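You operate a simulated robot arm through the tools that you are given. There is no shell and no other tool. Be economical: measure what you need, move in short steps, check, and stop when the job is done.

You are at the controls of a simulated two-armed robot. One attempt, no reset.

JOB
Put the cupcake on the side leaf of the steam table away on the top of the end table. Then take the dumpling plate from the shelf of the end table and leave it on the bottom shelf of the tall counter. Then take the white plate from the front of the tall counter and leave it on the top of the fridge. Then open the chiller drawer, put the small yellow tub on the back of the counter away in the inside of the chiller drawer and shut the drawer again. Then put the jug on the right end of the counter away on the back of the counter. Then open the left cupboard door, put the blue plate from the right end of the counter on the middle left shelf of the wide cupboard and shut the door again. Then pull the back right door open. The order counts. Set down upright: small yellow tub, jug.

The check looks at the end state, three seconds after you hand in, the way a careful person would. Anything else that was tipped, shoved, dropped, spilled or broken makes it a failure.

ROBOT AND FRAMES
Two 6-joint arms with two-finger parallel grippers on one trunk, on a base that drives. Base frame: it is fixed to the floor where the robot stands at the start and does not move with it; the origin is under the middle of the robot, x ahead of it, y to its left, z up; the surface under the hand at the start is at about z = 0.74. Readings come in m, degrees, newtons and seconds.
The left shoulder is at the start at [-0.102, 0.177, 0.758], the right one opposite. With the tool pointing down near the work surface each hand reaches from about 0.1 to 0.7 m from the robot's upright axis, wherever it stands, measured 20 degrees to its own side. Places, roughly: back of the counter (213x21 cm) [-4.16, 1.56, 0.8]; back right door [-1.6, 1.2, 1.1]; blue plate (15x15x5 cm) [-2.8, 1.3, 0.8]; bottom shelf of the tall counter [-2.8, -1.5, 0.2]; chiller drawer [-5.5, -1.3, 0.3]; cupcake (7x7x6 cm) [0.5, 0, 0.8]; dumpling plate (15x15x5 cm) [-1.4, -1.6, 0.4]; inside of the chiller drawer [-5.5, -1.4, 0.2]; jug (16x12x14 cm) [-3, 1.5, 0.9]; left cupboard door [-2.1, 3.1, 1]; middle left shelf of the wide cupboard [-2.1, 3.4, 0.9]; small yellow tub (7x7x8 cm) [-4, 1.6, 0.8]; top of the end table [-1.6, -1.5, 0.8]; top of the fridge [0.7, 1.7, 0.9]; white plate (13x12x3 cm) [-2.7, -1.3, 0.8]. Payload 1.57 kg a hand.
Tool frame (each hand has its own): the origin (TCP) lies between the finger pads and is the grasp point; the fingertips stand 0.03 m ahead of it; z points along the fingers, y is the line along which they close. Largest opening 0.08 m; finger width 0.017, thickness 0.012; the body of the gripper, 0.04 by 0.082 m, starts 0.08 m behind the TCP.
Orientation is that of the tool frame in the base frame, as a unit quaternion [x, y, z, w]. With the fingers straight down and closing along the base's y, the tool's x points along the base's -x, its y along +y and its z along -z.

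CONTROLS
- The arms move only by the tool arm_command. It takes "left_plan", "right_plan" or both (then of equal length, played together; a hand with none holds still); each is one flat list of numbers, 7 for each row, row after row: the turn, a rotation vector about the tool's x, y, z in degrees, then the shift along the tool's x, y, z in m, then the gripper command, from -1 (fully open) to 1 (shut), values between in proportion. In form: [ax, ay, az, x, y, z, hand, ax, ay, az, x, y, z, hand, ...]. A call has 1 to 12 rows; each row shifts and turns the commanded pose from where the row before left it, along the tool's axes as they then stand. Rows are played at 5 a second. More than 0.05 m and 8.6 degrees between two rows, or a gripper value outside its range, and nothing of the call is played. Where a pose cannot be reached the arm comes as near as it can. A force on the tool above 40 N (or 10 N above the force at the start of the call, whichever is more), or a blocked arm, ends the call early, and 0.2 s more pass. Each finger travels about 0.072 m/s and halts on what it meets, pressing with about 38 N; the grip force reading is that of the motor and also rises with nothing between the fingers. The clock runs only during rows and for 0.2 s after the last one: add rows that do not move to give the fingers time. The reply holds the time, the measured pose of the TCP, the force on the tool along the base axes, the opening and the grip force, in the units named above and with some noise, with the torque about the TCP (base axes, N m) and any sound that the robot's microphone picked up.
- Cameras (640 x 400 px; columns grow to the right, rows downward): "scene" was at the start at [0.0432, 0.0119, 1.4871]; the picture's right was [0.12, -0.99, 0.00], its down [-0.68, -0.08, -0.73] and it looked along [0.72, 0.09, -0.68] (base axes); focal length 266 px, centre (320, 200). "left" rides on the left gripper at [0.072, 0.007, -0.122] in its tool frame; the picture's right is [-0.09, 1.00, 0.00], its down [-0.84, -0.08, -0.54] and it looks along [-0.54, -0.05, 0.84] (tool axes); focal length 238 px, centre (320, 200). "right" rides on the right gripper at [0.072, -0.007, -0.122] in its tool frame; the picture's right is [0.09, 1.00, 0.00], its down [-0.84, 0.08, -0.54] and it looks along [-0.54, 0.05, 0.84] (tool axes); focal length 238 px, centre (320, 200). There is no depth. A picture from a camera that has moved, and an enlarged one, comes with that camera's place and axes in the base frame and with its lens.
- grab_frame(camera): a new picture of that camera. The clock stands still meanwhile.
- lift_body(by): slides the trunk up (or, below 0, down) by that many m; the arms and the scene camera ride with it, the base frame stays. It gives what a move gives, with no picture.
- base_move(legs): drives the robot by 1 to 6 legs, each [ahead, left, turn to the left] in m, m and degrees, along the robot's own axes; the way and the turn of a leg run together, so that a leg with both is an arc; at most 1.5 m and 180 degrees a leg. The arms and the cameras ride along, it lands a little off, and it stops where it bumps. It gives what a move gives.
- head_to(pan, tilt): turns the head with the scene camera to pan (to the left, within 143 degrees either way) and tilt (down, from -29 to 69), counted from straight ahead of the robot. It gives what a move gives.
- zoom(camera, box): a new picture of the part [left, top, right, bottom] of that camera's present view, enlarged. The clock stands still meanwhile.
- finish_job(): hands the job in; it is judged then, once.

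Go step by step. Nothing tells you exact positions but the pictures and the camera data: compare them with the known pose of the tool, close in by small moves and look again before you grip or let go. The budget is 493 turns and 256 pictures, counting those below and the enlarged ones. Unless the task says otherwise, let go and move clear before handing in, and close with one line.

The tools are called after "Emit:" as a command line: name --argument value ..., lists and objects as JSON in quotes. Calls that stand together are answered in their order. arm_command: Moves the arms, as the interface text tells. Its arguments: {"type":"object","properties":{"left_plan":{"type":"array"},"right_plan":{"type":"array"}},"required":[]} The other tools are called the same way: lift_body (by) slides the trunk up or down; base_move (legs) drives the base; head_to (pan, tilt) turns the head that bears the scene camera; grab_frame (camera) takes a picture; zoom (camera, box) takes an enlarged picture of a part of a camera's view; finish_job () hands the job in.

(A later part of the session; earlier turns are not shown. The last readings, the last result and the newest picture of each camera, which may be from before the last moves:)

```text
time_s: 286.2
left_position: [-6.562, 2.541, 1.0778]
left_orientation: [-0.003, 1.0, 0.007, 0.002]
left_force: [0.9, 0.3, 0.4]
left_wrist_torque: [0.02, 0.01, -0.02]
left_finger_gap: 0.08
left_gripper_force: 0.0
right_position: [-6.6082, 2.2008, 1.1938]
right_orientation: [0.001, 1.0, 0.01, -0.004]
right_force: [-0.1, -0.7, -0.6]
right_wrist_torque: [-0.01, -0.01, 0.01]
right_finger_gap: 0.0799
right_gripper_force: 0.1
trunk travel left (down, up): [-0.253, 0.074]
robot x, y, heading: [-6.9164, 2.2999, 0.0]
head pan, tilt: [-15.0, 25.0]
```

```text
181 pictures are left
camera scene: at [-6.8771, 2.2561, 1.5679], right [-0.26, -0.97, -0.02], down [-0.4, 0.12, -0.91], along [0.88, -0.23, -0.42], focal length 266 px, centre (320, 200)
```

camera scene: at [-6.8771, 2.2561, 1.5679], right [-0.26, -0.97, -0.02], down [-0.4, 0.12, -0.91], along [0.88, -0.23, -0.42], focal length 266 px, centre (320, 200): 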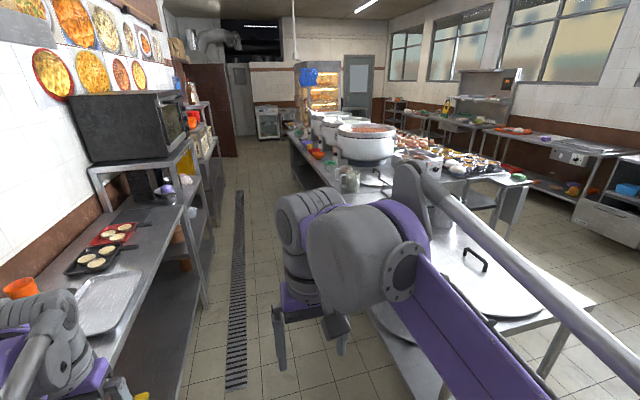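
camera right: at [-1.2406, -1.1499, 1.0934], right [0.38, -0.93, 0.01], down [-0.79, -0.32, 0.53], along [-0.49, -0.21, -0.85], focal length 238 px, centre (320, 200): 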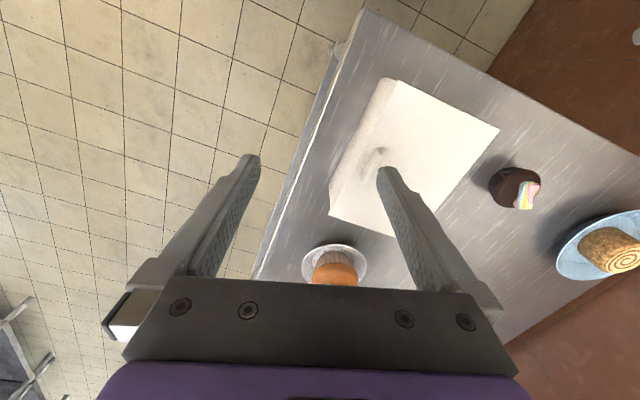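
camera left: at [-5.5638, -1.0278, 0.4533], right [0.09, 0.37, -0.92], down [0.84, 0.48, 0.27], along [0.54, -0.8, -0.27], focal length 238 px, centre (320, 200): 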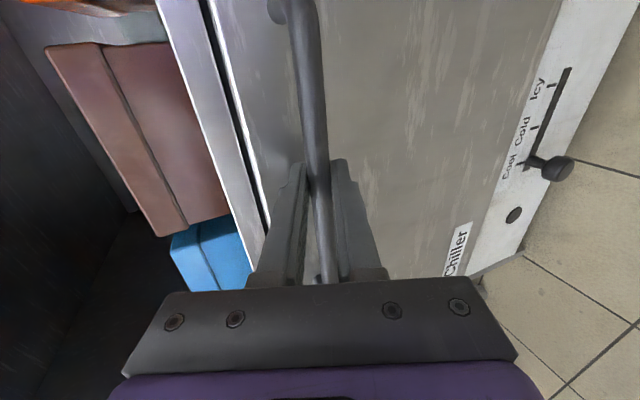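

The turn ended blocked. I'll ease away from the left side and look there before going on.

Emit:
base_move --legs '[[0, -0.1, 0]]'

Emit:
head_to --pan 110 --tilt 45

Emit:
grab_frame --camera "scene"

Emit:
head_to --pan 40 --tilt 40

Emit:
grab_frame --camera "scene"

```text
time_s: 287.7
left_position: [-6.5544, 2.4556, 1.0724]
left_orientation: [-0.004, 1.0, -0.001, -0.003]
left_force: [-0.6, 0.0, 0.9]
left_wrist_torque: [0.02, 0.01, -0.02]
left_finger_gap: 0.0797
left_gripper_force: 0.1
right_position: [-6.6009, 2.1187, 1.1935]
right_orientation: [0.0, 1.0, 0.003, -0.008]
right_force: [-0.1, -0.2, -0.3]
right_wrist_torque: [0.01, 0.0, 0.0]
right_finger_gap: 0.0799
right_gripper_force: 0.0
trunk travel left (down, up): [-0.253, 0.074]
robot x, y, heading: [-6.9168, 2.2016, 0.1]
head pan, tilt: [-15.0, 25.0]
```

```text
time_s: 289.8
left_position: [-6.5535, 2.4567, 1.073]
left_orientation: [-0.005, 1.0, -0.001, -0.003]
left_force: [0.1, -0.4, -0.3]
left_wrist_torque: [-0.01, -0.01, -0.02]
left_finger_gap: 0.0798
left_gripper_force: 0.0
right_position: [-6.5999, 2.117, 1.1928]
right_orientation: [0.0, 1.0, 0.002, -0.008]
right_force: [0.0, -0.2, -0.3]
right_wrist_torque: [-0.04, -0.03, 0.03]
right_finger_gap: 0.08
right_gripper_force: 0.1
trunk travel left (down, up): [-0.253, 0.074]
robot x, y, heading: [-6.9137, 2.1991, -0.1]
head pan, tilt: [110.0, 45.0]
```

```text
180 pictures are left
camera scene: at [-6.9831, 2.2788, 1.5376], right [0.94, 0.34, 0.0], down [0.24, -0.66, -0.71], along [-0.24, 0.66, -0.71], focal length 266 px, centre (320, 200)
```

scene: 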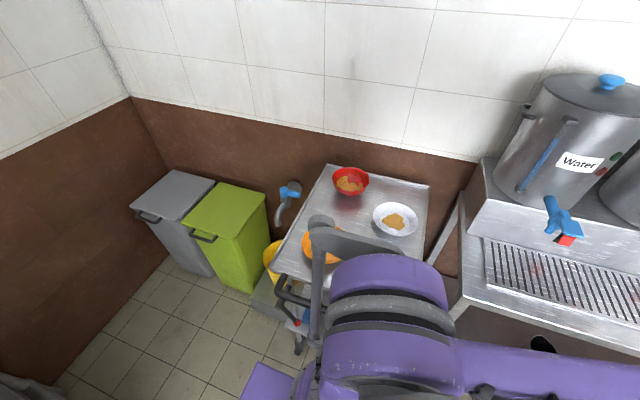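

```text
time_s: 291.2
left_position: [-6.5551, 2.4571, 1.0734]
left_orientation: [-0.004, 1.0, -0.001, -0.003]
left_force: [-0.3, -0.7, 0.9]
left_wrist_torque: [-0.01, 0.03, 0.0]
left_finger_gap: 0.0799
left_gripper_force: 0.0
right_position: [-6.601, 2.1186, 1.193]
right_orientation: [0.0, 1.0, 0.002, -0.008]
right_force: [-0.4, -0.4, 0.7]
right_wrist_torque: [-0.07, -0.02, -0.02]
right_finger_gap: 0.08
right_gripper_force: 0.1
trunk travel left (down, up): [-0.253, 0.074]
robot x, y, heading: [-6.9122, 2.2025, 0.1]
head pan, tilt: [40.0, 40.0]
```

```text
179 pictures are left
camera scene: at [-6.8902, 2.2573, 1.5449], right [0.64, -0.76, 0.0], down [-0.49, -0.41, -0.77], along [0.59, 0.49, -0.64], focal length 266 px, centre (320, 200)
```

scene: 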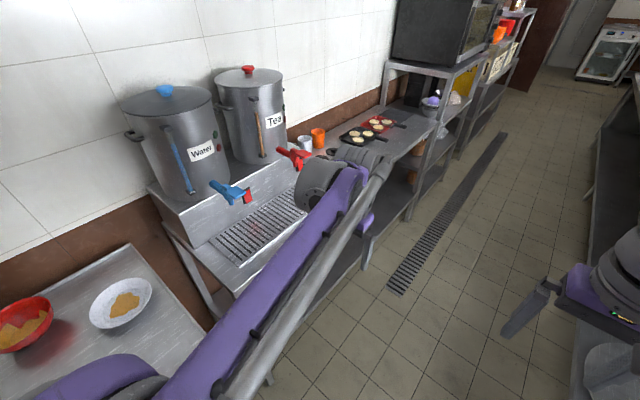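

The contact was probably with the small cart on my left rear. I'll move ahead and look back at it to check nothing shifted.

Emit:
base_move --legs '[[0.6, 0.08, 0]]'

Emit:
head_to --pan 140 --tilt 35

Emit:
grab_frame --camera "scene"

```text
time_s: 294.6
left_position: [-5.9591, 2.5483, 1.0727]
left_orientation: [-0.012, 1.0, -0.001, -0.003]
left_force: [0.0, 0.0, -0.1]
left_wrist_torque: [-0.02, -0.02, -0.02]
left_finger_gap: 0.08
left_gripper_force: 0.1
right_position: [-5.9983, 2.2096, 1.1933]
right_orientation: [-0.008, 1.0, 0.002, -0.008]
right_force: [0.7, 0.2, 0.0]
right_wrist_torque: [-0.02, -0.02, 0.01]
right_finger_gap: 0.0801
right_gripper_force: 0.1
trunk travel left (down, up): [-0.253, 0.074]
robot x, y, heading: [-6.3147, 2.2859, 1.0]
head pan, tilt: [40.0, 40.0]
```

```text
time_s: 296.4
left_position: [-5.9577, 2.5479, 1.0734]
left_orientation: [-0.013, 1.0, 0.0, -0.003]
left_force: [-0.6, -0.3, -0.4]
left_wrist_torque: [0.02, -0.03, -0.01]
left_finger_gap: 0.08
left_gripper_force: 0.0
right_position: [-6.0001, 2.211, 1.1936]
right_orientation: [-0.008, 1.0, 0.003, -0.007]
right_force: [0.1, 0.3, 0.2]
right_wrist_torque: [0.0, -0.01, -0.02]
right_finger_gap: 0.0799
right_gripper_force: 0.1
trunk travel left (down, up): [-0.253, 0.074]
robot x, y, heading: [-6.3153, 2.2869, 1.2]
head pan, tilt: [140.0, 35.0]
```

```text
178 pictures are left
camera scene: at [-6.4244, 2.3437, 1.5525], right [0.63, 0.78, 0.0], down [0.45, -0.36, -0.82], along [-0.64, 0.52, -0.57], focal length 266 px, centre (320, 200)
```

scene: 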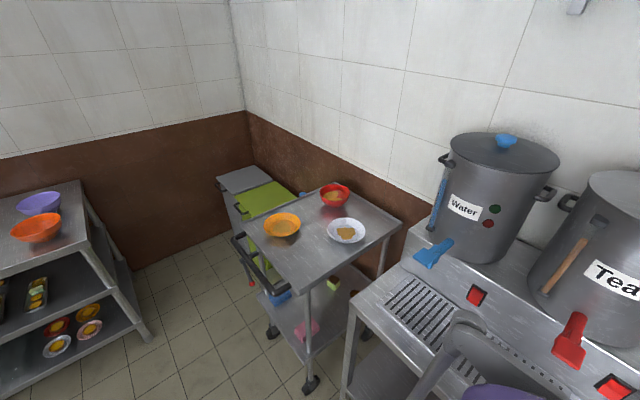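

The cart and its bowls are where they were. I'm continuing along the aisle behind the counter.

Emit:
base_move --legs '[[1.1, -0.05, -1.1], [1.1, 0, 0]]'

Emit:
head_to --pan -60 --tilt 35

Emit:
grab_frame --camera "scene"

```text
time_s: 307.2
left_position: [-3.7782, 2.5682, 1.0719]
left_orientation: [-0.021, 1.0, -0.001, -0.003]
left_force: [-0.1, -0.5, -0.5]
left_wrist_torque: [0.0, -0.01, -0.01]
left_finger_gap: 0.08
left_gripper_force: 0.0
right_position: [-3.8131, 2.2287, 1.1933]
right_orientation: [-0.016, 1.0, 0.002, -0.007]
right_force: [0.1, -1.0, -0.3]
right_wrist_torque: [0.0, -0.01, 0.0]
right_finger_gap: 0.0801
right_gripper_force: 0.0
trunk travel left (down, up): [-0.253, 0.074]
robot x, y, heading: [-4.1309, 2.3016, 2.0]
head pan, tilt: [140.0, 35.0]
```

```text
time_s: 310.1
left_position: [-3.7785, 2.568, 1.0735]
left_orientation: [-0.021, 1.0, -0.001, -0.003]
left_force: [0.1, 0.4, -0.7]
left_wrist_torque: [0.01, -0.01, 0.0]
left_finger_gap: 0.08
left_gripper_force: 0.0
right_position: [-3.8133, 2.2286, 1.1932]
right_orientation: [-0.017, 1.0, 0.002, -0.007]
right_force: [-0.4, 0.4, -0.2]
right_wrist_torque: [-0.02, 0.04, -0.01]
right_finger_gap: 0.0802
right_gripper_force: 0.0
trunk travel left (down, up): [-0.253, 0.074]
robot x, y, heading: [-4.1316, 2.3002, 1.8]
head pan, tilt: [-60.0, 35.0]
```

```text
177 pictures are left
camera scene: at [-4.1235, 2.2267, 1.5525], right [-0.85, -0.53, 0.0], down [-0.3, 0.49, -0.82], along [0.43, -0.69, -0.57], focal length 266 px, centre (320, 200)
```

scene: 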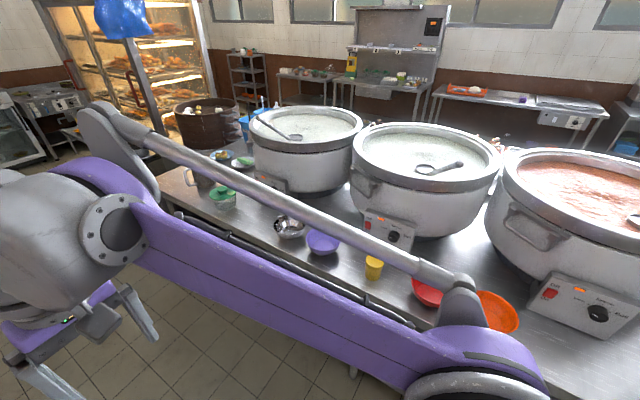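

The yellow tub stands at about (−3.95, 1.61), between a purple and a red bowl. I'll turn to face the counter and shift so the right hand lines up.

Emit:
base_move --legs '[[0.27, 0, 0], [0, 0, -92]]'

Emit:
head_to --pan 0 --tilt 45

Emit:
grab_frame --camera "scene"

Emit:
grab_frame --camera "right"

```text
time_s: 316.0
left_position: [-3.6044, 1.9478, 1.0722]
left_orientation: [0.709, 0.705, 0.001, -0.002]
left_force: [0.4, -0.3, 0.4]
left_wrist_torque: [-0.02, -0.01, 0.01]
left_finger_gap: 0.0802
left_gripper_force: 0.0
right_position: [-3.9419, 1.9977, 1.1933]
right_orientation: [0.711, 0.703, 0.008, -0.004]
right_force: [0.7, -0.7, 0.2]
right_wrist_torque: [0.0, -0.01, -0.03]
right_finger_gap: 0.0801
right_gripper_force: 0.0
trunk travel left (down, up): [-0.253, 0.074]
robot x, y, heading: [-3.8576, 2.3109, -90.3]
head pan, tilt: [-60.0, 35.0]
```

```text
time_s: 317.3
left_position: [-3.6043, 1.9477, 1.0723]
left_orientation: [0.709, 0.705, 0.002, -0.002]
left_force: [-0.5, 0.3, 0.3]
left_wrist_torque: [0.01, 0.01, 0.0]
left_finger_gap: 0.0801
left_gripper_force: 0.0
right_position: [-3.9416, 1.9967, 1.1937]
right_orientation: [0.712, 0.702, 0.006, -0.005]
right_force: [0.1, 0.3, -0.5]
right_wrist_torque: [-0.01, 0.0, 0.01]
right_finger_gap: 0.08
right_gripper_force: 0.2
trunk travel left (down, up): [-0.253, 0.074]
robot x, y, heading: [-3.8589, 2.3106, -90.6]
head pan, tilt: [0.0, 45.0]
```

```text
176 pictures are left
camera scene: at [-3.8567, 2.2717, 1.5377], right [-1.0, 0.01, 0.0], down [0.01, 0.71, -0.71], along [-0.01, -0.71, -0.71], focal length 266 px, centre (320, 200)
```

scene: 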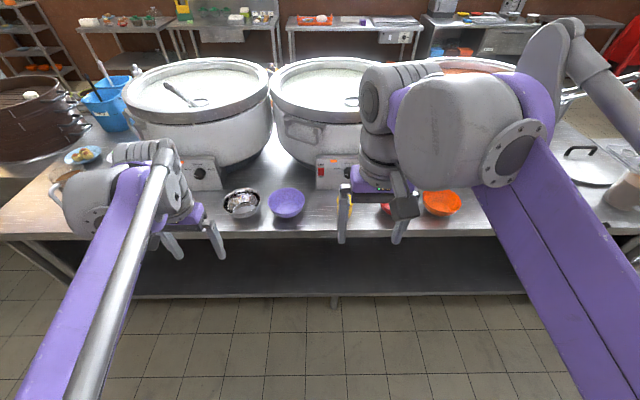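

```text
175 pictures are left
camera right: at [-3.9483, 2.0678, 1.3162], right [1.0, 0.08, 0.01], down [0.06, -0.85, 0.53], along [0.05, -0.53, -0.85], focal length 238 px, centre (320, 200)
```

right: 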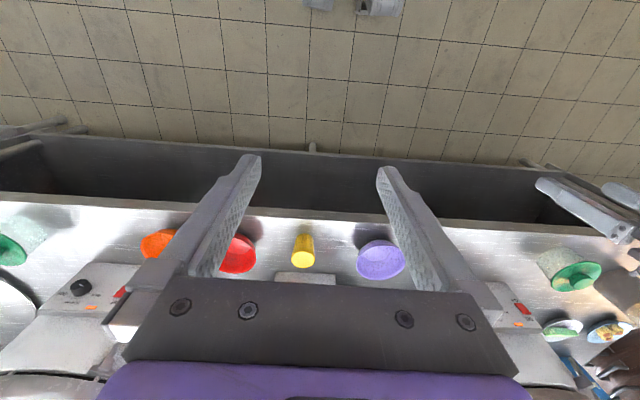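

The tub is at (−3.953, 1.60). I'll move in 0.15 m and reach over it.

Emit:
base_move --legs '[[0.15, 0, 0.4]]'

Emit:
arm_command --right_plan '[0, 0, 0, -0.035, -0.002, 0.025, -1, 0, 0, 0, -0.035, -0.002, 0.025, -1, 0, 0, 0, -0.035, -0.002, 0.025, -1, 0, 0, 0, -0.035, -0.002, 0.025, -1, 0, 0, 0, -0.035, -0.002, 0.025, -1, 0, 0, 0, -0.035, 0, 0.025, -1, 0, 0, 0, -0.03, 0, 0.025, -1, 0, 0, 0, 0, 0, 0, -1]'

Emit:
grab_frame --camera "right"

```text
time_s: 318.6
left_position: [-3.6021, 1.8015, 1.0734]
left_orientation: [0.706, 0.708, 0.001, -0.002]
left_force: [0.3, 0.3, 0.3]
left_wrist_torque: [0.05, -0.05, 0.01]
left_finger_gap: 0.08
left_gripper_force: 0.0
right_position: [-3.9414, 1.8488, 1.1937]
right_orientation: [0.709, 0.705, 0.007, -0.004]
right_force: [0.9, -0.3, -0.4]
right_wrist_torque: [-0.03, -0.02, -0.04]
right_finger_gap: 0.08
right_gripper_force: 0.1
trunk travel left (down, up): [-0.253, 0.074]
robot x, y, heading: [-3.8558, 2.1647, -90.2]
head pan, tilt: [0.0, 45.0]
```

```text
time_s: 320.4
left_position: [-3.6027, 1.8014, 1.0726]
left_orientation: [0.706, 0.708, 0.001, -0.003]
left_force: [0.2, -0.4, -0.5]
left_wrist_torque: [0.0, 0.01, 0.0]
left_finger_gap: 0.08
left_gripper_force: 0.0
right_position: [-3.9503, 1.6116, 1.0181]
right_orientation: [0.709, 0.705, 0.007, -0.003]
right_force: [-0.2, 0.5, 0.5]
right_wrist_torque: [0.04, 0.02, -0.03]
right_finger_gap: 0.0801
right_gripper_force: 0.0
trunk travel left (down, up): [-0.253, 0.074]
robot x, y, heading: [-3.8558, 2.1588, -90.1]
head pan, tilt: [0.0, 45.0]
```

```text
174 pictures are left
camera right: at [-3.9566, 1.6825, 1.1407], right [1.0, 0.09, 0.01], down [0.07, -0.85, 0.53], along [0.05, -0.53, -0.85], focal length 238 px, centre (320, 200)
```

right: 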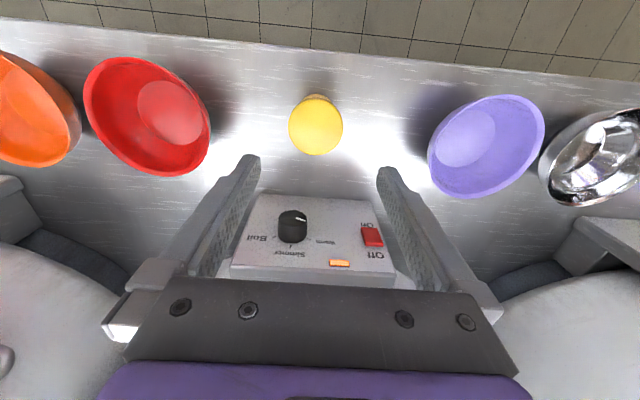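

Emit:
arm_command --right_plan '[0, 0, 0, -0.004, -0.003, 0.04, -1, 0, 0, 0, 0, 0, 0.04, -1, 0, 0, 0, 0, 0, 0.04, -1, 0, 0, 0, 0, 0, 0.01, -1, 0, 0, 0, 0, 0, 0, -1]'

Emit:
grab_frame --camera "right"

```text
time_s: 321.6
left_position: [-3.6033, 1.8019, 1.0723]
left_orientation: [0.706, 0.708, 0.001, -0.002]
left_force: [-0.3, 0.0, 0.1]
left_wrist_torque: [-0.03, 0.0, -0.03]
left_finger_gap: 0.0799
left_gripper_force: 0.0
right_position: [-3.952, 1.6108, 0.8869]
right_orientation: [0.709, 0.705, 0.008, -0.004]
right_force: [0.0, -0.6, 0.2]
right_wrist_torque: [-0.01, -0.04, -0.02]
right_finger_gap: 0.08
right_gripper_force: 0.0
trunk travel left (down, up): [-0.253, 0.074]
robot x, y, heading: [-3.8582, 2.1651, -90.2]
head pan, tilt: [0.0, 45.0]
```

```text
173 pictures are left
camera right: at [-3.9595, 1.6805, 1.009], right [1.0, 0.09, 0.01], down [0.07, -0.85, 0.53], along [0.05, -0.53, -0.85], focal length 238 px, centre (320, 200)
```

right: 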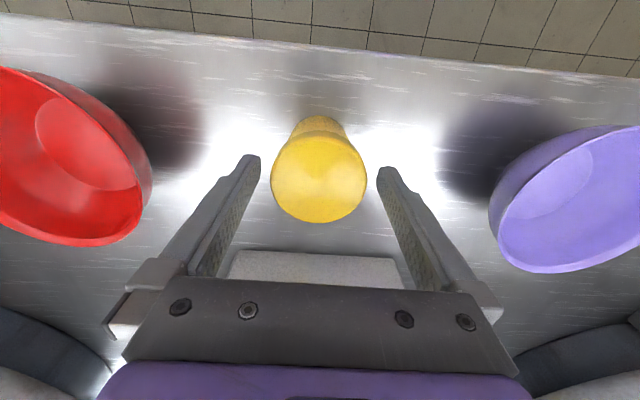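

Emit:
arm_command --right_plan '[0, 0, 0, -0.008, 0, 0.015, -1, 0, 0, 0, 0, 0, 0.02, -1, 0, 0, 0, 0, 0, 0.018, -1, 0, 0, 0, 0, 0, 0, -1, 0, 0, 0, 0, 0, 0, -0.2, 0, 0, 0, 0, 0, 0, 0, 0, 0, 0, 0, 0, 0, 0.1, 0, 0, 0, 0, 0, 0, 0.1]'

Emit:
grab_frame --camera "right"

```text
time_s: 323.4
left_position: [-3.6028, 1.8014, 1.0716]
left_orientation: [0.706, 0.709, 0.002, -0.002]
left_force: [0.7, -0.4, -0.1]
left_wrist_torque: [-0.02, -0.02, 0.01]
left_finger_gap: 0.0802
left_gripper_force: 0.1
right_position: [-3.9528, 1.6013, 0.8319]
right_orientation: [0.709, 0.705, 0.007, -0.003]
right_force: [0.0, -0.8, -0.1]
right_wrist_torque: [-0.01, 0.01, -0.03]
right_finger_gap: 0.0605
right_gripper_force: 38.3
trunk travel left (down, up): [-0.253, 0.074]
robot x, y, heading: [-3.8556, 2.1636, -89.9]
head pan, tilt: [0.0, 45.0]
```

```text
172 pictures are left
camera right: at [-3.9587, 1.6717, 0.9541], right [1.0, 0.09, 0.01], down [0.07, -0.85, 0.53], along [0.05, -0.53, -0.85], focal length 238 px, centre (320, 200)
```

right: 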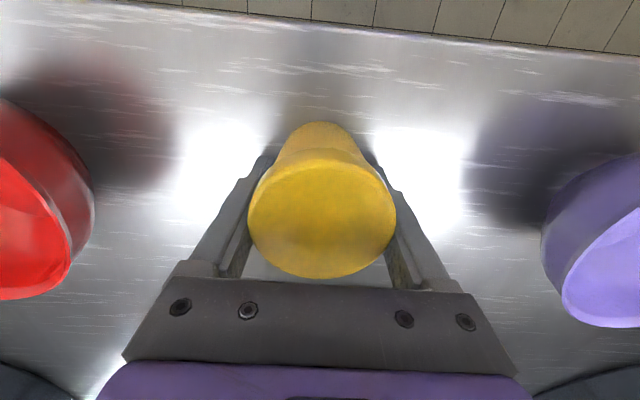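

The tub is gripped. I'll lift it, pull in, and drive back round to the open drawer.

Emit:
arm_command --right_plan '[0, 0, 0, 0, 0, -0.04, 0.1, 0, 0, 0, 0, 0, -0.045, 0.1, 0, 0, 0, 0, 0, -0.045, 0.1, 0, 0, 0, 0.035, 0, -0.03, 0.1, 0, 0, 0, 0.04, 0, -0.025, 0.1, 0, 0, 0, 0.045, 0, -0.015, 0.1, 0, 0, 0, 0.045, 0, 0, 0.1, 0, 0, 0, 0.04, 0, 0, 0.1, 0, 0, 0, 0, 0, 0, 0.1]'

Emit:
base_move --legs '[[-0.07, 0, 0], [0, 0, -90], [1.4, 0, 0], [1.3, 0, 0]]'

Emit:
head_to --pan 0 --tilt 35

Emit:
grab_frame --camera "scene"

```text
time_s: 325.4
left_position: [-3.6022, 1.8007, 1.0722]
left_orientation: [0.706, 0.708, 0.001, -0.003]
left_force: [-0.7, 0.1, -0.1]
left_wrist_torque: [0.02, -0.01, 0.0]
left_finger_gap: 0.08
left_gripper_force: 0.1
right_position: [-3.9494, 1.8026, 1.0356]
right_orientation: [0.709, 0.705, 0.007, -0.003]
right_force: [0.0, 0.5, -1.6]
right_wrist_torque: [0.0, 0.03, -0.02]
right_finger_gap: 0.0602
right_gripper_force: 38.0
trunk travel left (down, up): [-0.253, 0.074]
robot x, y, heading: [-3.8574, 2.164, -90.1]
head pan, tilt: [0.0, 45.0]
```

```text
time_s: 342.7
left_position: [-6.855, 1.9667, 1.0727]
left_orientation: [1.0, 0.003, 0.002, 0.0]
left_force: [0.4, -0.1, -0.4]
left_wrist_torque: [0.03, 0.0, -0.01]
left_finger_gap: 0.0801
left_gripper_force: 0.1
right_position: [-6.8538, 2.3126, 1.0352]
right_orientation: [1.0, -0.001, 0.007, 0.003]
right_force: [-0.1, -0.2, -2.0]
right_wrist_torque: [0.0, 0.04, 0.02]
right_finger_gap: 0.0603
right_gripper_force: 37.6
trunk travel left (down, up): [-0.253, 0.074]
robot x, y, heading: [-6.4917, 2.2231, -179.7]
head pan, tilt: [0.0, 45.0]
```

```text
time_s: 343.4
left_position: [-6.855, 1.966, 1.0731]
left_orientation: [1.0, 0.003, 0.002, -0.001]
left_force: [-0.5, 0.3, 0.2]
left_wrist_torque: [0.04, -0.02, 0.01]
left_finger_gap: 0.0799
left_gripper_force: 0.0
right_position: [-6.8546, 2.3121, 1.0364]
right_orientation: [1.0, -0.001, 0.008, 0.003]
right_force: [-0.1, -0.9, -1.7]
right_wrist_torque: [0.01, 0.01, 0.03]
right_finger_gap: 0.0605
right_gripper_force: 37.7
trunk travel left (down, up): [-0.253, 0.074]
robot x, y, heading: [-6.4966, 2.2229, -179.8]
head pan, tilt: [0.0, 35.0]
```

```text
171 pictures are left
camera scene: at [-6.5431, 2.2234, 1.5524], right [0.0, 1.0, 0.0], down [0.57, 0.0, -0.82], along [-0.82, 0.0, -0.57], focal length 266 px, centre (320, 200)
```

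scene: 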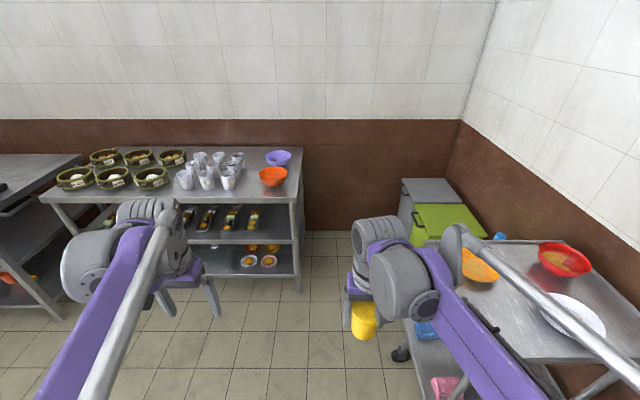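

Emit:
base_move --legs '[[0.36, 0.1, 0], [0, 1.1, 0], [0, 1.05, 0], [0, 0, 90]]'

```text
time_s: 368.2
left_position: [-6.6239, -0.3989, 1.0729]
left_orientation: [0.721, 0.693, 0.002, -0.002]
left_force: [-0.7, -0.1, 0.1]
left_wrist_torque: [0.0, -0.01, 0.04]
left_finger_gap: 0.0802
left_gripper_force: 0.0
right_position: [-6.9717, -0.3833, 1.0356]
right_orientation: [0.724, 0.69, 0.008, -0.003]
right_force: [-0.5, 0.3, -0.9]
right_wrist_torque: [0.0, 0.0, 0.02]
right_finger_gap: 0.0601
right_gripper_force: 37.6
trunk travel left (down, up): [-0.253, 0.074]
robot x, y, heading: [-6.8662, -0.0262, -92.7]
head pan, tilt: [0.0, 35.0]
```

Emit:
base_move --legs '[[0.06, 1.43, 2.7]]'

Emit:
head_to --pan 0 --tilt 55

Emit:
grab_frame --camera "scene"

```text
time_s: 378.4
left_position: [-5.3567, -0.4753, 1.0771]
left_orientation: [0.702, 0.712, 0.006, 0.001]
left_force: [-0.3, -0.3, -0.3]
left_wrist_torque: [0.0, -0.02, -0.02]
left_finger_gap: 0.0801
left_gripper_force: 0.1
right_position: [-5.7028, -0.4784, 1.0358]
right_orientation: [0.704, 0.71, 0.012, 0.001]
right_force: [0.8, 0.1, -1.5]
right_wrist_torque: [-0.01, 0.0, 0.01]
right_finger_gap: 0.0601
right_gripper_force: 37.8
trunk travel left (down, up): [-0.253, 0.074]
robot x, y, heading: [-5.6088, -0.1182, -89.6]
head pan, tilt: [0.0, 35.0]
stopped in leg 1: the robot was blocked; the commanded pose is now the measured one
```

```text
time_s: 379.3
left_position: [-5.36, -0.4754, 1.0759]
left_orientation: [0.702, 0.712, 0.007, 0.004]
left_force: [-0.1, -0.4, -0.5]
left_wrist_torque: [0.0, 0.01, -0.02]
left_finger_gap: 0.0798
left_gripper_force: 0.1
right_position: [-5.7073, -0.4786, 1.0338]
right_orientation: [0.705, 0.709, 0.013, 0.001]
right_force: [-0.1, -0.9, -1.4]
right_wrist_torque: [-0.01, -0.01, 0.0]
right_finger_gap: 0.06
right_gripper_force: 38.0
trunk travel left (down, up): [-0.253, 0.074]
robot x, y, heading: [-5.6015, -0.1199, -89.4]
head pan, tilt: [0.0, 55.0]
```

```text
170 pictures are left
camera scene: at [-5.6253, -0.148, 1.5241], right [-1.0, -0.01, -0.02], down [0.0, 0.82, -0.57], along [0.02, -0.57, -0.82], focal length 266 px, centre (320, 200)
```

scene: 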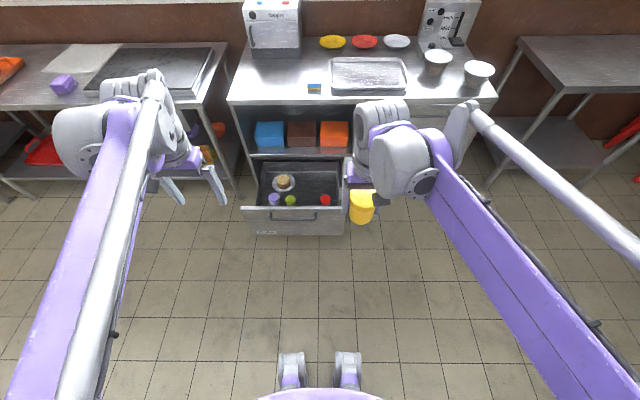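

Blocked on the left; the left arm or base may be against the sweets counter's end. I'll move away right and forward, then check it.

Emit:
base_move --legs '[[0.05, -0.12, 0]]'

Emit:
head_to --pan 120 --tilt 40

Emit:
grab_frame --camera "scene"

```text
time_s: 380.0
left_position: [-5.3538, -0.4771, 1.0746]
left_orientation: [0.7, 0.715, 0.005, 0.0]
left_force: [-0.1, -0.5, 0.0]
left_wrist_torque: [-0.03, 0.01, 0.0]
left_finger_gap: 0.08
left_gripper_force: 0.1
right_position: [-5.7011, -0.4806, 1.0334]
right_orientation: [0.704, 0.71, 0.01, -0.001]
right_force: [0.0, 0.0, -1.6]
right_wrist_torque: [0.0, -0.02, -0.03]
right_finger_gap: 0.06
right_gripper_force: 37.8
trunk travel left (down, up): [-0.253, 0.074]
robot x, y, heading: [-5.6082, -0.1166, -89.6]
head pan, tilt: [0.0, 55.0]
stopped in leg 1: the robot was blocked; the commanded pose is now the measured one
```

```text
time_s: 382.0
left_position: [-5.3556, -0.4744, 1.0752]
left_orientation: [0.701, 0.713, 0.006, 0.0]
left_force: [-0.2, -0.9, -0.7]
left_wrist_torque: [0.01, 0.02, 0.0]
left_finger_gap: 0.08
left_gripper_force: 0.0
right_position: [-5.7034, -0.4784, 1.0337]
right_orientation: [0.705, 0.709, 0.011, 0.0]
right_force: [-1.1, 0.5, -1.5]
right_wrist_torque: [-0.05, 0.01, 0.03]
right_finger_gap: 0.0601
right_gripper_force: 37.9
trunk travel left (down, up): [-0.253, 0.074]
robot x, y, heading: [-5.603, -0.1164, -89.4]
head pan, tilt: [120.0, 40.0]
```

```text
169 pictures are left
camera scene: at [-5.5479, -0.0337, 1.5455], right [0.51, -0.86, 0.0], down [-0.55, -0.33, -0.77], along [0.67, 0.39, -0.64], focal length 266 px, centre (320, 200)
```

scene: 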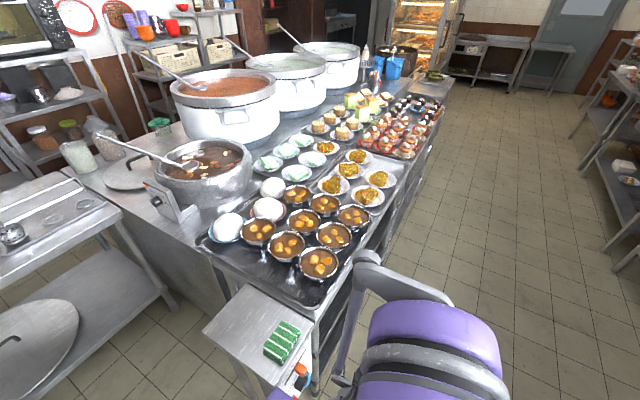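

The left arm isn't over the sweets, but the base is touching a small side stand behind my left (near (−5.4, 0.14)). I'll go straight ahead, away from it.

Emit:
base_move --legs '[[0.12, 0, 0]]'

Emit:
grab_frame --camera "scene"

```text
time_s: 383.2
left_position: [-5.3445, -0.5938, 1.0735]
left_orientation: [0.701, 0.713, 0.001, -0.003]
left_force: [-0.3, 0.1, 0.0]
left_wrist_torque: [0.02, -0.02, -0.01]
left_finger_gap: 0.0801
left_gripper_force: 0.0
right_position: [-5.6916, -0.596, 1.035]
right_orientation: [0.704, 0.711, 0.008, -0.004]
right_force: [0.0, -0.5, -0.9]
right_wrist_torque: [-0.02, 0.0, -0.01]
right_finger_gap: 0.0599
right_gripper_force: 37.9
trunk travel left (down, up): [-0.253, 0.074]
robot x, y, heading: [-5.6034, -0.2363, -89.6]
head pan, tilt: [120.0, 40.0]
```

```text
168 pictures are left
camera scene: at [-5.5311, -0.1509, 1.5448], right [0.51, -0.86, 0.0], down [-0.55, -0.33, -0.77], along [0.66, 0.39, -0.64], focal length 266 px, centre (320, 200)
```

scene: 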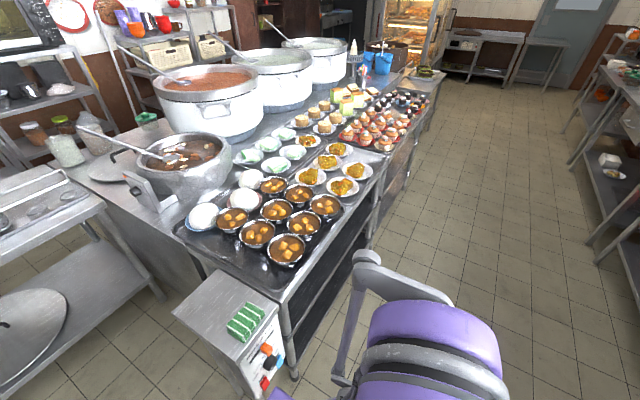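

The stand is a fixed leaf of the sweets counter, square and flush against it, and nothing there moved. Now I'll look at the drawer from here.

Emit:
head_to --pan 0 --tilt 60

Emit:
grab_frame --camera "scene"

Emit:
zoom --camera "scene" --box '[220, 80, 400, 200]'

```text
time_s: 385.2
left_position: [-5.3426, -0.5936, 1.0738]
left_orientation: [0.701, 0.713, 0.001, -0.002]
left_force: [0.0, -0.9, 0.1]
left_wrist_torque: [-0.01, 0.03, -0.02]
left_finger_gap: 0.0802
left_gripper_force: 0.1
right_position: [-5.6919, -0.5964, 1.0353]
right_orientation: [0.704, 0.71, 0.007, -0.003]
right_force: [-0.5, 0.1, -2.1]
right_wrist_torque: [-0.02, 0.0, 0.02]
right_finger_gap: 0.0604
right_gripper_force: 38.0
trunk travel left (down, up): [-0.253, 0.074]
robot x, y, heading: [-5.6036, -0.2371, -89.4]
head pan, tilt: [0.0, 60.0]
```

```text
167 pictures are left
camera scene: at [-5.6035, -0.2611, 1.5182], right [-1.0, -0.01, 0.0], down [-0.01, 0.87, -0.5], along [0.01, -0.5, -0.87], focal length 266 px, centre (320, 200)
```

scene: 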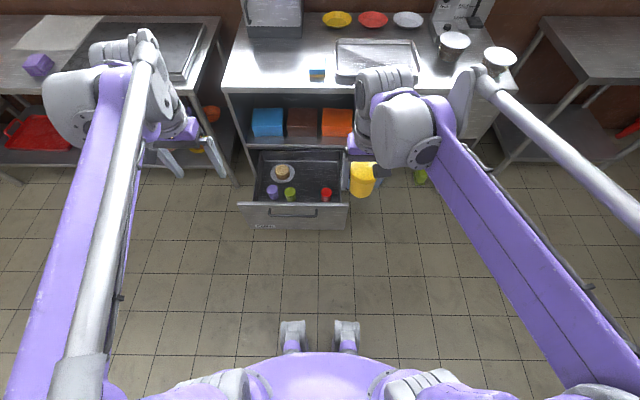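

```text
3.33 times, centred on (310, 140) of scene
camera zoom: at [-5.6035, -0.2611, 1.5182], right [-1.0, -0.01, 0.0], down [-0.01, 0.87, -0.5], along [0.01, -0.5, -0.87], focal length 886 px, centre (353, 400)
```

zoom: 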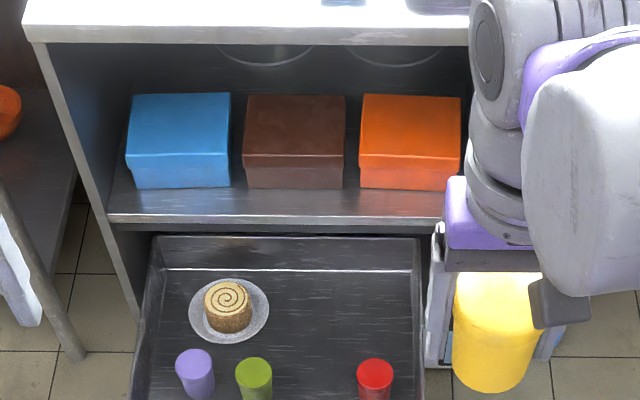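

The drawer floor triangulates to z ≈ 0.20 with its back at y ≈ −1.32. The clear spot is about (−5.54, −1.09), between and behind the green and red tubs. I'll move closer, lower the trunk, and reach over.

Emit:
base_move --legs '[[0.2, 0.2, 0]]'

Emit:
lift_body --by -0.25

Emit:
head_to --pan -10 --tilt 60

Emit:
grab_frame --camera "scene"

```text
time_s: 387.6
left_position: [-5.1415, -0.7916, 1.0732]
left_orientation: [0.702, 0.712, 0.002, -0.003]
left_force: [0.0, 0.0, 1.0]
left_wrist_torque: [-0.02, -0.02, 0.01]
left_finger_gap: 0.0803
left_gripper_force: 0.1
right_position: [-5.4895, -0.7948, 1.0349]
right_orientation: [0.706, 0.708, 0.007, -0.003]
right_force: [-0.2, 0.0, -1.2]
right_wrist_torque: [-0.01, 0.0, -0.02]
right_finger_gap: 0.0599
right_gripper_force: 37.8
trunk travel left (down, up): [-0.253, 0.074]
robot x, y, heading: [-5.4009, -0.434, -89.4]
head pan, tilt: [0.0, 60.0]
```

```text
time_s: 390.2
left_position: [-5.1431, -0.7918, 0.8226]
left_orientation: [0.702, 0.712, 0.002, -0.003]
left_force: [0.5, -0.1, -0.2]
left_wrist_torque: [0.03, 0.01, 0.0]
left_finger_gap: 0.0799
left_gripper_force: 0.0
right_position: [-5.4901, -0.7939, 0.7848]
right_orientation: [0.705, 0.709, 0.008, -0.004]
right_force: [0.1, -0.3, -0.8]
right_wrist_torque: [-0.02, 0.0, 0.0]
right_finger_gap: 0.0604
right_gripper_force: 38.1
trunk travel left (down, up): [-0.003, 0.324]
robot x, y, heading: [-5.3994, -0.4327, -89.4]
head pan, tilt: [0.0, 60.0]
```

```text
time_s: 390.9
left_position: [-5.1436, -0.7917, 0.8228]
left_orientation: [0.702, 0.712, 0.001, -0.002]
left_force: [-0.9, 0.3, -0.2]
left_wrist_torque: [0.04, -0.01, 0.04]
left_finger_gap: 0.0801
left_gripper_force: 0.0
right_position: [-5.4889, -0.7936, 0.7844]
right_orientation: [0.705, 0.709, 0.007, -0.004]
right_force: [-0.5, -0.4, -2.4]
right_wrist_torque: [0.0, 0.04, 0.02]
right_finger_gap: 0.0603
right_gripper_force: 38.3
trunk travel left (down, up): [-0.003, 0.324]
robot x, y, heading: [-5.4, -0.4332, -89.6]
head pan, tilt: [-10.0, 60.0]
```

```text
165 pictures are left
camera scene: at [-5.4116, -0.5073, 1.2659], right [-0.99, 0.17, 0.0], down [0.14, 0.85, -0.5], along [-0.08, -0.49, -0.87], focal length 266 px, centre (320, 200)
```

scene: 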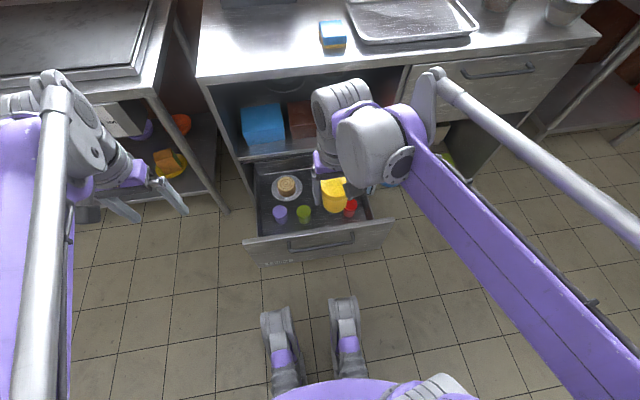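

Emit:
arm_command --right_plan '[0, 0, 0, -0.041, -0.007, 0.01, 0.1, 0, 0, 0, -0.041, -0.007, 0.01, 0.1, 0, 0, 0, -0.041, -0.007, 0.01, 0.1, 0, 0, 0, -0.041, -0.007, 0.01, 0.1, 0, 0, 0, -0.041, -0.007, 0.01, 0.1, 0, 0, 0, -0.041, -0.007, 0.01, 0.1, 0, 0, 0, -0.041, -0.007, 0.01, 0.1, 0, 0, 0, 0, 0, 0, 0.1]'

Emit:
grab_frame --camera "right"

Emit:
grab_frame --camera "scene"

```text
time_s: 392.7
left_position: [-5.1419, -0.7924, 0.8227]
left_orientation: [0.702, 0.712, 0.001, -0.002]
left_force: [0.1, -0.4, -0.4]
left_wrist_torque: [0.0, -0.01, 0.02]
left_finger_gap: 0.08
left_gripper_force: 0.1
right_position: [-5.5372, -1.0813, 0.7109]
right_orientation: [0.705, 0.709, 0.008, -0.004]
right_force: [-0.1, 0.7, -0.9]
right_wrist_torque: [-0.02, 0.0, 0.01]
right_finger_gap: 0.06
right_gripper_force: 37.4
trunk travel left (down, up): [-0.003, 0.324]
robot x, y, heading: [-5.3975, -0.4316, -89.4]
head pan, tilt: [-10.0, 60.0]
```

```text
164 pictures are left
camera right: at [-5.5435, -1.0117, 0.8331], right [1.0, 0.1, 0.01], down [0.08, -0.84, 0.53], along [0.06, -0.53, -0.85], focal length 238 px, centre (320, 200)
```

right: 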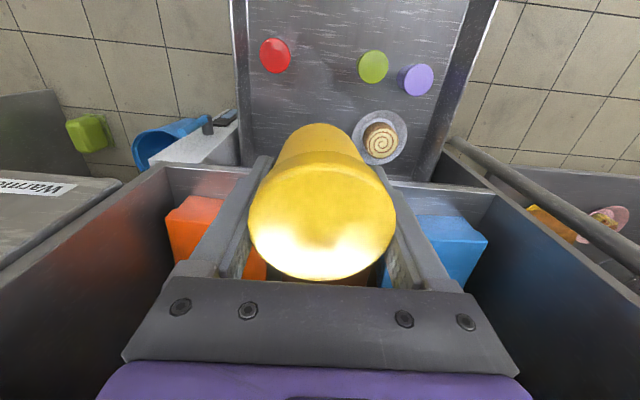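

```text
163 pictures are left
camera scene: at [-5.4116, -0.507, 1.2659], right [-0.99, 0.17, 0.0], down [0.14, 0.85, -0.5], along [-0.08, -0.49, -0.87], focal length 266 px, centre (320, 200)
```

scene: 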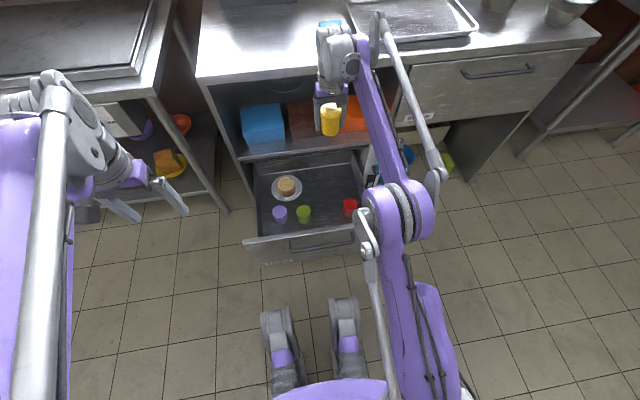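

Wrist view confirms the spot is clear: red tub at (−5.63, −1.03), green at (−5.43, −1.03). I'm lowering into the drawer.

Emit:
arm_command --right_plan '[0, 0, 0, 0, 0.004, 0.045, 0.1, 0, 0, 0, 0, 0.003, 0.045, 0.1, 0, 0, 0, 0, 0, 0.045, 0.1, 0, 0, 0, 0, 0, 0.045, 0.1, 0, 0, 0, 0, 0, 0.045, 0.1, 0, 0, 0, 0, 0, 0.045, 0.1, 0, 0, 0, 0, 0, 0.045, 0.1, 0, 0, 0, 0, 0, 0, 0.1]'

Emit:
grab_frame --camera "right"

Emit:
grab_frame --camera "scene"

```text
time_s: 394.5
left_position: [-5.1424, -0.793, 0.8229]
left_orientation: [0.702, 0.713, 0.001, -0.003]
left_force: [-0.2, 0.2, -0.2]
left_wrist_torque: [0.0, 0.03, 0.02]
left_finger_gap: 0.08
left_gripper_force: 0.0
right_position: [-5.5277, -1.075, 0.3945]
right_orientation: [0.706, 0.709, 0.007, -0.004]
right_force: [-0.7, -0.8, -1.2]
right_wrist_torque: [-0.01, -0.02, 0.0]
right_finger_gap: 0.0599
right_gripper_force: 37.5
trunk travel left (down, up): [-0.003, 0.324]
robot x, y, heading: [-5.398, -0.4358, -89.3]
head pan, tilt: [-10.0, 60.0]
```

```text
162 pictures are left
camera right: at [-5.5345, -1.0051, 0.517], right [1.0, 0.1, 0.01], down [0.08, -0.84, 0.53], along [0.06, -0.53, -0.85], focal length 238 px, centre (320, 200)
```

right: 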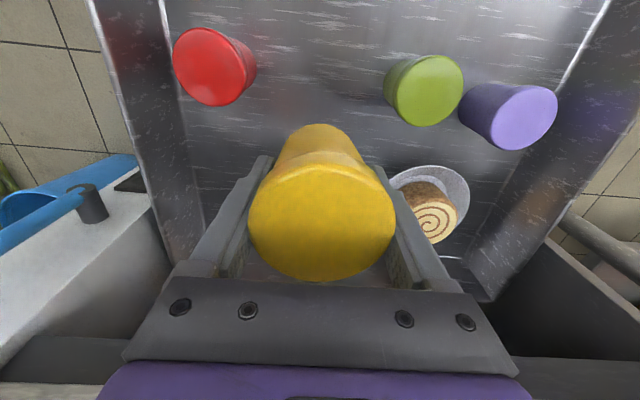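

```text
161 pictures are left
camera scene: at [-5.4116, -0.5073, 1.2659], right [-0.99, 0.17, 0.0], down [0.14, 0.85, -0.5], along [-0.08, -0.49, -0.87], focal length 266 px, centre (320, 200)
```

scene: 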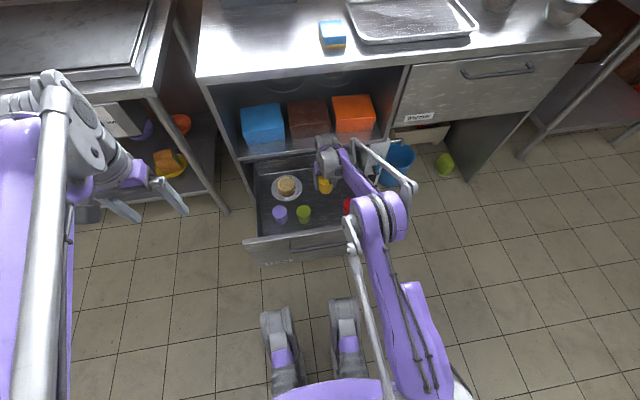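

Emit:
arm_command --right_plan '[0, 0, 0, 0, 0, 0.035, 0.1, 0, 0, 0, 0, 0, 0.035, 0.1, 0, 0, 0, 0, 0, 0.03, 0.1, 0, 0, 0, 0, 0, 0.006, 0.1, 0, 0, 0, 0, 0, 0.006, 0.1, 0, 0, 0, 0, 0, 0.006, 0.1, 0, 0, 0, 0, 0, 0.006, 0.1, 0, 0, 0, 0, 0, 0.006, 0.1, 0, 0, 0, 0, 0, 0, 0.1]'

Emit:
grab_frame --camera "right"

```text
time_s: 396.5
left_position: [-5.1422, -0.7923, 0.8231]
left_orientation: [0.702, 0.712, 0.001, -0.002]
left_force: [0.5, -0.8, 0.5]
left_wrist_torque: [0.01, 0.01, -0.01]
left_finger_gap: 0.0802
left_gripper_force: 0.0
right_position: [-5.5254, -1.0714, 0.2662]
right_orientation: [0.706, 0.709, 0.007, -0.004]
right_force: [0.3, -0.3, -1.1]
right_wrist_torque: [-0.01, -0.04, 0.02]
right_finger_gap: 0.0601
right_gripper_force: 38.1
trunk travel left (down, up): [-0.003, 0.324]
robot x, y, heading: [-5.3998, -0.4353, -89.4]
head pan, tilt: [-10.0, 60.0]
```

```text
160 pictures are left
camera right: at [-5.533, -1.0028, 0.3888], right [1.0, 0.1, 0.01], down [0.08, -0.84, 0.53], along [0.06, -0.53, -0.85], focal length 238 px, centre (320, 200)
```

right: 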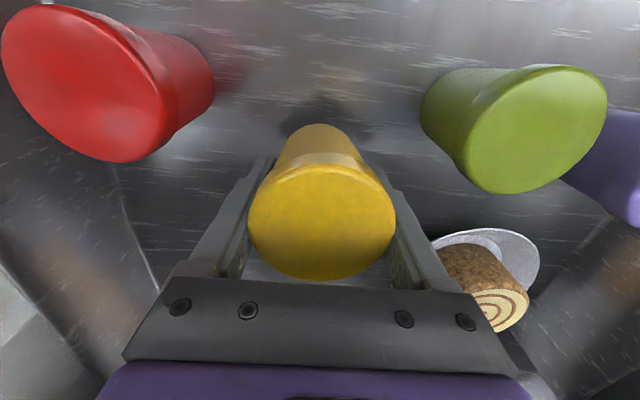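

Emit:
arm_command --right_plan '[0, 0, 0, 0, 0, 0.005, 0.1, 0, 0, 0, 0, 0, 0.005, 0.1, 0, 0, 0, 0, 0, 0.004, 0.1, 0, 0, 0, 0, 0, 0.004, 0.1, 0, 0, 0, 0, 0, 0.004, 0.1, 0, 0, 0, 0, 0, 0.004, 0.1, 0, 0, 0, 0, 0, 0, 0.1]'

Emit:
grab_frame --camera "right"

```text
time_s: 398.1
left_position: [-5.1426, -0.7922, 0.8237]
left_orientation: [0.702, 0.712, 0.002, -0.003]
left_force: [0.1, 0.4, 0.2]
left_wrist_torque: [0.0, 0.01, -0.03]
left_finger_gap: 0.08
left_gripper_force: 0.1
right_position: [-5.5267, -1.0661, 0.2433]
right_orientation: [0.705, 0.709, 0.006, -0.004]
right_force: [0.1, 0.0, -2.5]
right_wrist_torque: [0.01, -0.02, 0.0]
right_finger_gap: 0.0599
right_gripper_force: 38.0
right hand out of reach, approached as far as the arm can: row 6
trunk travel left (down, up): [-0.003, 0.324]
robot x, y, heading: [-5.3979, -0.439, -89.3]
head pan, tilt: [-10.0, 60.0]
```

```text
159 pictures are left
camera right: at [-5.5348, -0.9968, 0.3659], right [1.0, 0.1, 0.01], down [0.08, -0.84, 0.53], along [0.06, -0.53, -0.85], focal length 238 px, centre (320, 200)
```

right: 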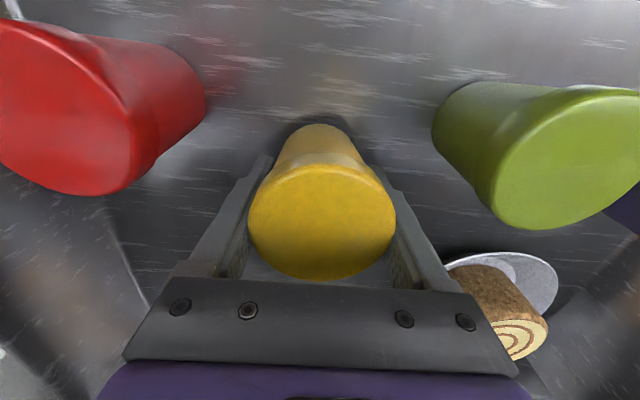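

The arm has reached its limit just above the floor. I'll bring the hand back 2 cm toward me and lower the rest.

Emit:
arm_command --right_plan '[0, 0, 0, 0.012, 0, 0, 0.1, 0, 0, 0, 0.008, 0, 0.004, 0.1, 0, 0, 0, 0, 0, 0.005, 0.1, 0, 0, 0, 0, 0, 0.005, 0.1, 0, 0, 0, 0, 0, 0.005, 0.1, 0, 0, 0, 0, 0, 0, 0.1]'

Emit:
grab_frame --camera "right"

```text
time_s: 399.2
left_position: [-5.1429, -0.79, 0.8236]
left_orientation: [0.703, 0.711, 0.0, -0.003]
left_force: [-0.9, 0.5, 0.3]
left_wrist_torque: [0.0, -0.02, -0.01]
left_finger_gap: 0.0803
left_gripper_force: 0.1
right_position: [-5.5292, -1.0483, 0.2318]
right_orientation: [0.705, 0.709, 0.007, -0.005]
right_force: [0.0, 0.3, 21.7]
right_wrist_torque: [0.04, -0.12, 0.05]
right_finger_gap: 0.0602
right_gripper_force: 37.8
trunk travel left (down, up): [-0.003, 0.324]
robot x, y, heading: [-5.4005, -0.4372, -89.4]
head pan, tilt: [-10.0, 60.0]
stopped in row 5 (right hand): the force on the tool passed its limit at 51 N (the readings are from after the stop); the commanded pose is now the measured one
```

```text
158 pictures are left
camera right: at [-5.536, -0.9788, 0.3552], right [1.0, 0.1, 0.0], down [0.08, -0.84, 0.53], along [0.05, -0.53, -0.85], focal length 238 px, centre (320, 200)
```

right: 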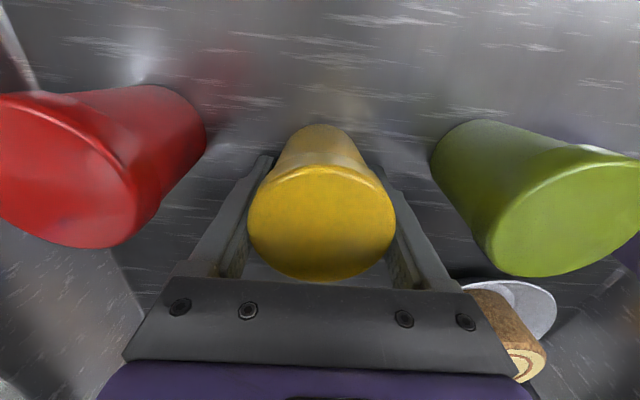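

The tub is on the drawer floor. I'm opening and lifting straight out.

Emit:
arm_command --right_plan '[0, 0, 0, 0, 0, -0.001, -0.3, 0, 0, 0, 0, 0, 0, -0.75, 0, 0, 0, 0, 0, 0, -0.75, 0, 0, 0, 0, 0, -0.015, -0.75, 0, 0, 0, 0, 0, -0.03, -0.75, 0, 0, 0, 0, 0, -0.04, -0.75, 0, 0, 0, 0, 0, -0.045, -0.75, 0, 0, 0, 0, 0, -0.045, -0.75, 0, 0, 0, 0, 0, -0.045, -0.75, 0, 0, 0, 0, 0, 0, -0.75]'

Emit:
grab_frame --camera "right"

```text
time_s: 401.4
left_position: [-5.1417, -0.7927, 0.8228]
left_orientation: [0.702, 0.712, 0.002, -0.003]
left_force: [-0.2, 0.4, 0.3]
left_wrist_torque: [-0.01, 0.01, 0.02]
left_finger_gap: 0.08
left_gripper_force: 0.0
right_position: [-5.5327, -1.0515, 0.4521]
right_orientation: [0.706, 0.709, 0.007, -0.005]
right_force: [-0.6, 0.0, 0.2]
right_wrist_torque: [-0.02, -0.04, 0.0]
right_finger_gap: 0.0701
right_gripper_force: 0.1
trunk travel left (down, up): [-0.003, 0.324]
robot x, y, heading: [-5.4012, -0.4343, -89.5]
head pan, tilt: [-10.0, 60.0]
```

```text
157 pictures are left
camera right: at [-5.5406, -0.9817, 0.5746], right [1.0, 0.1, 0.0], down [0.08, -0.85, 0.53], along [0.06, -0.53, -0.85], focal length 238 px, centre (320, 200)
```

right: 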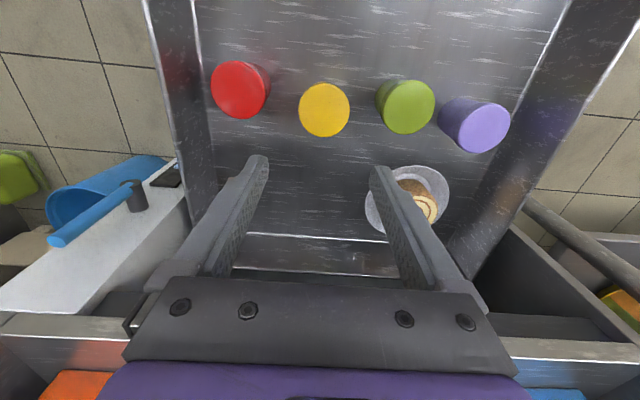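

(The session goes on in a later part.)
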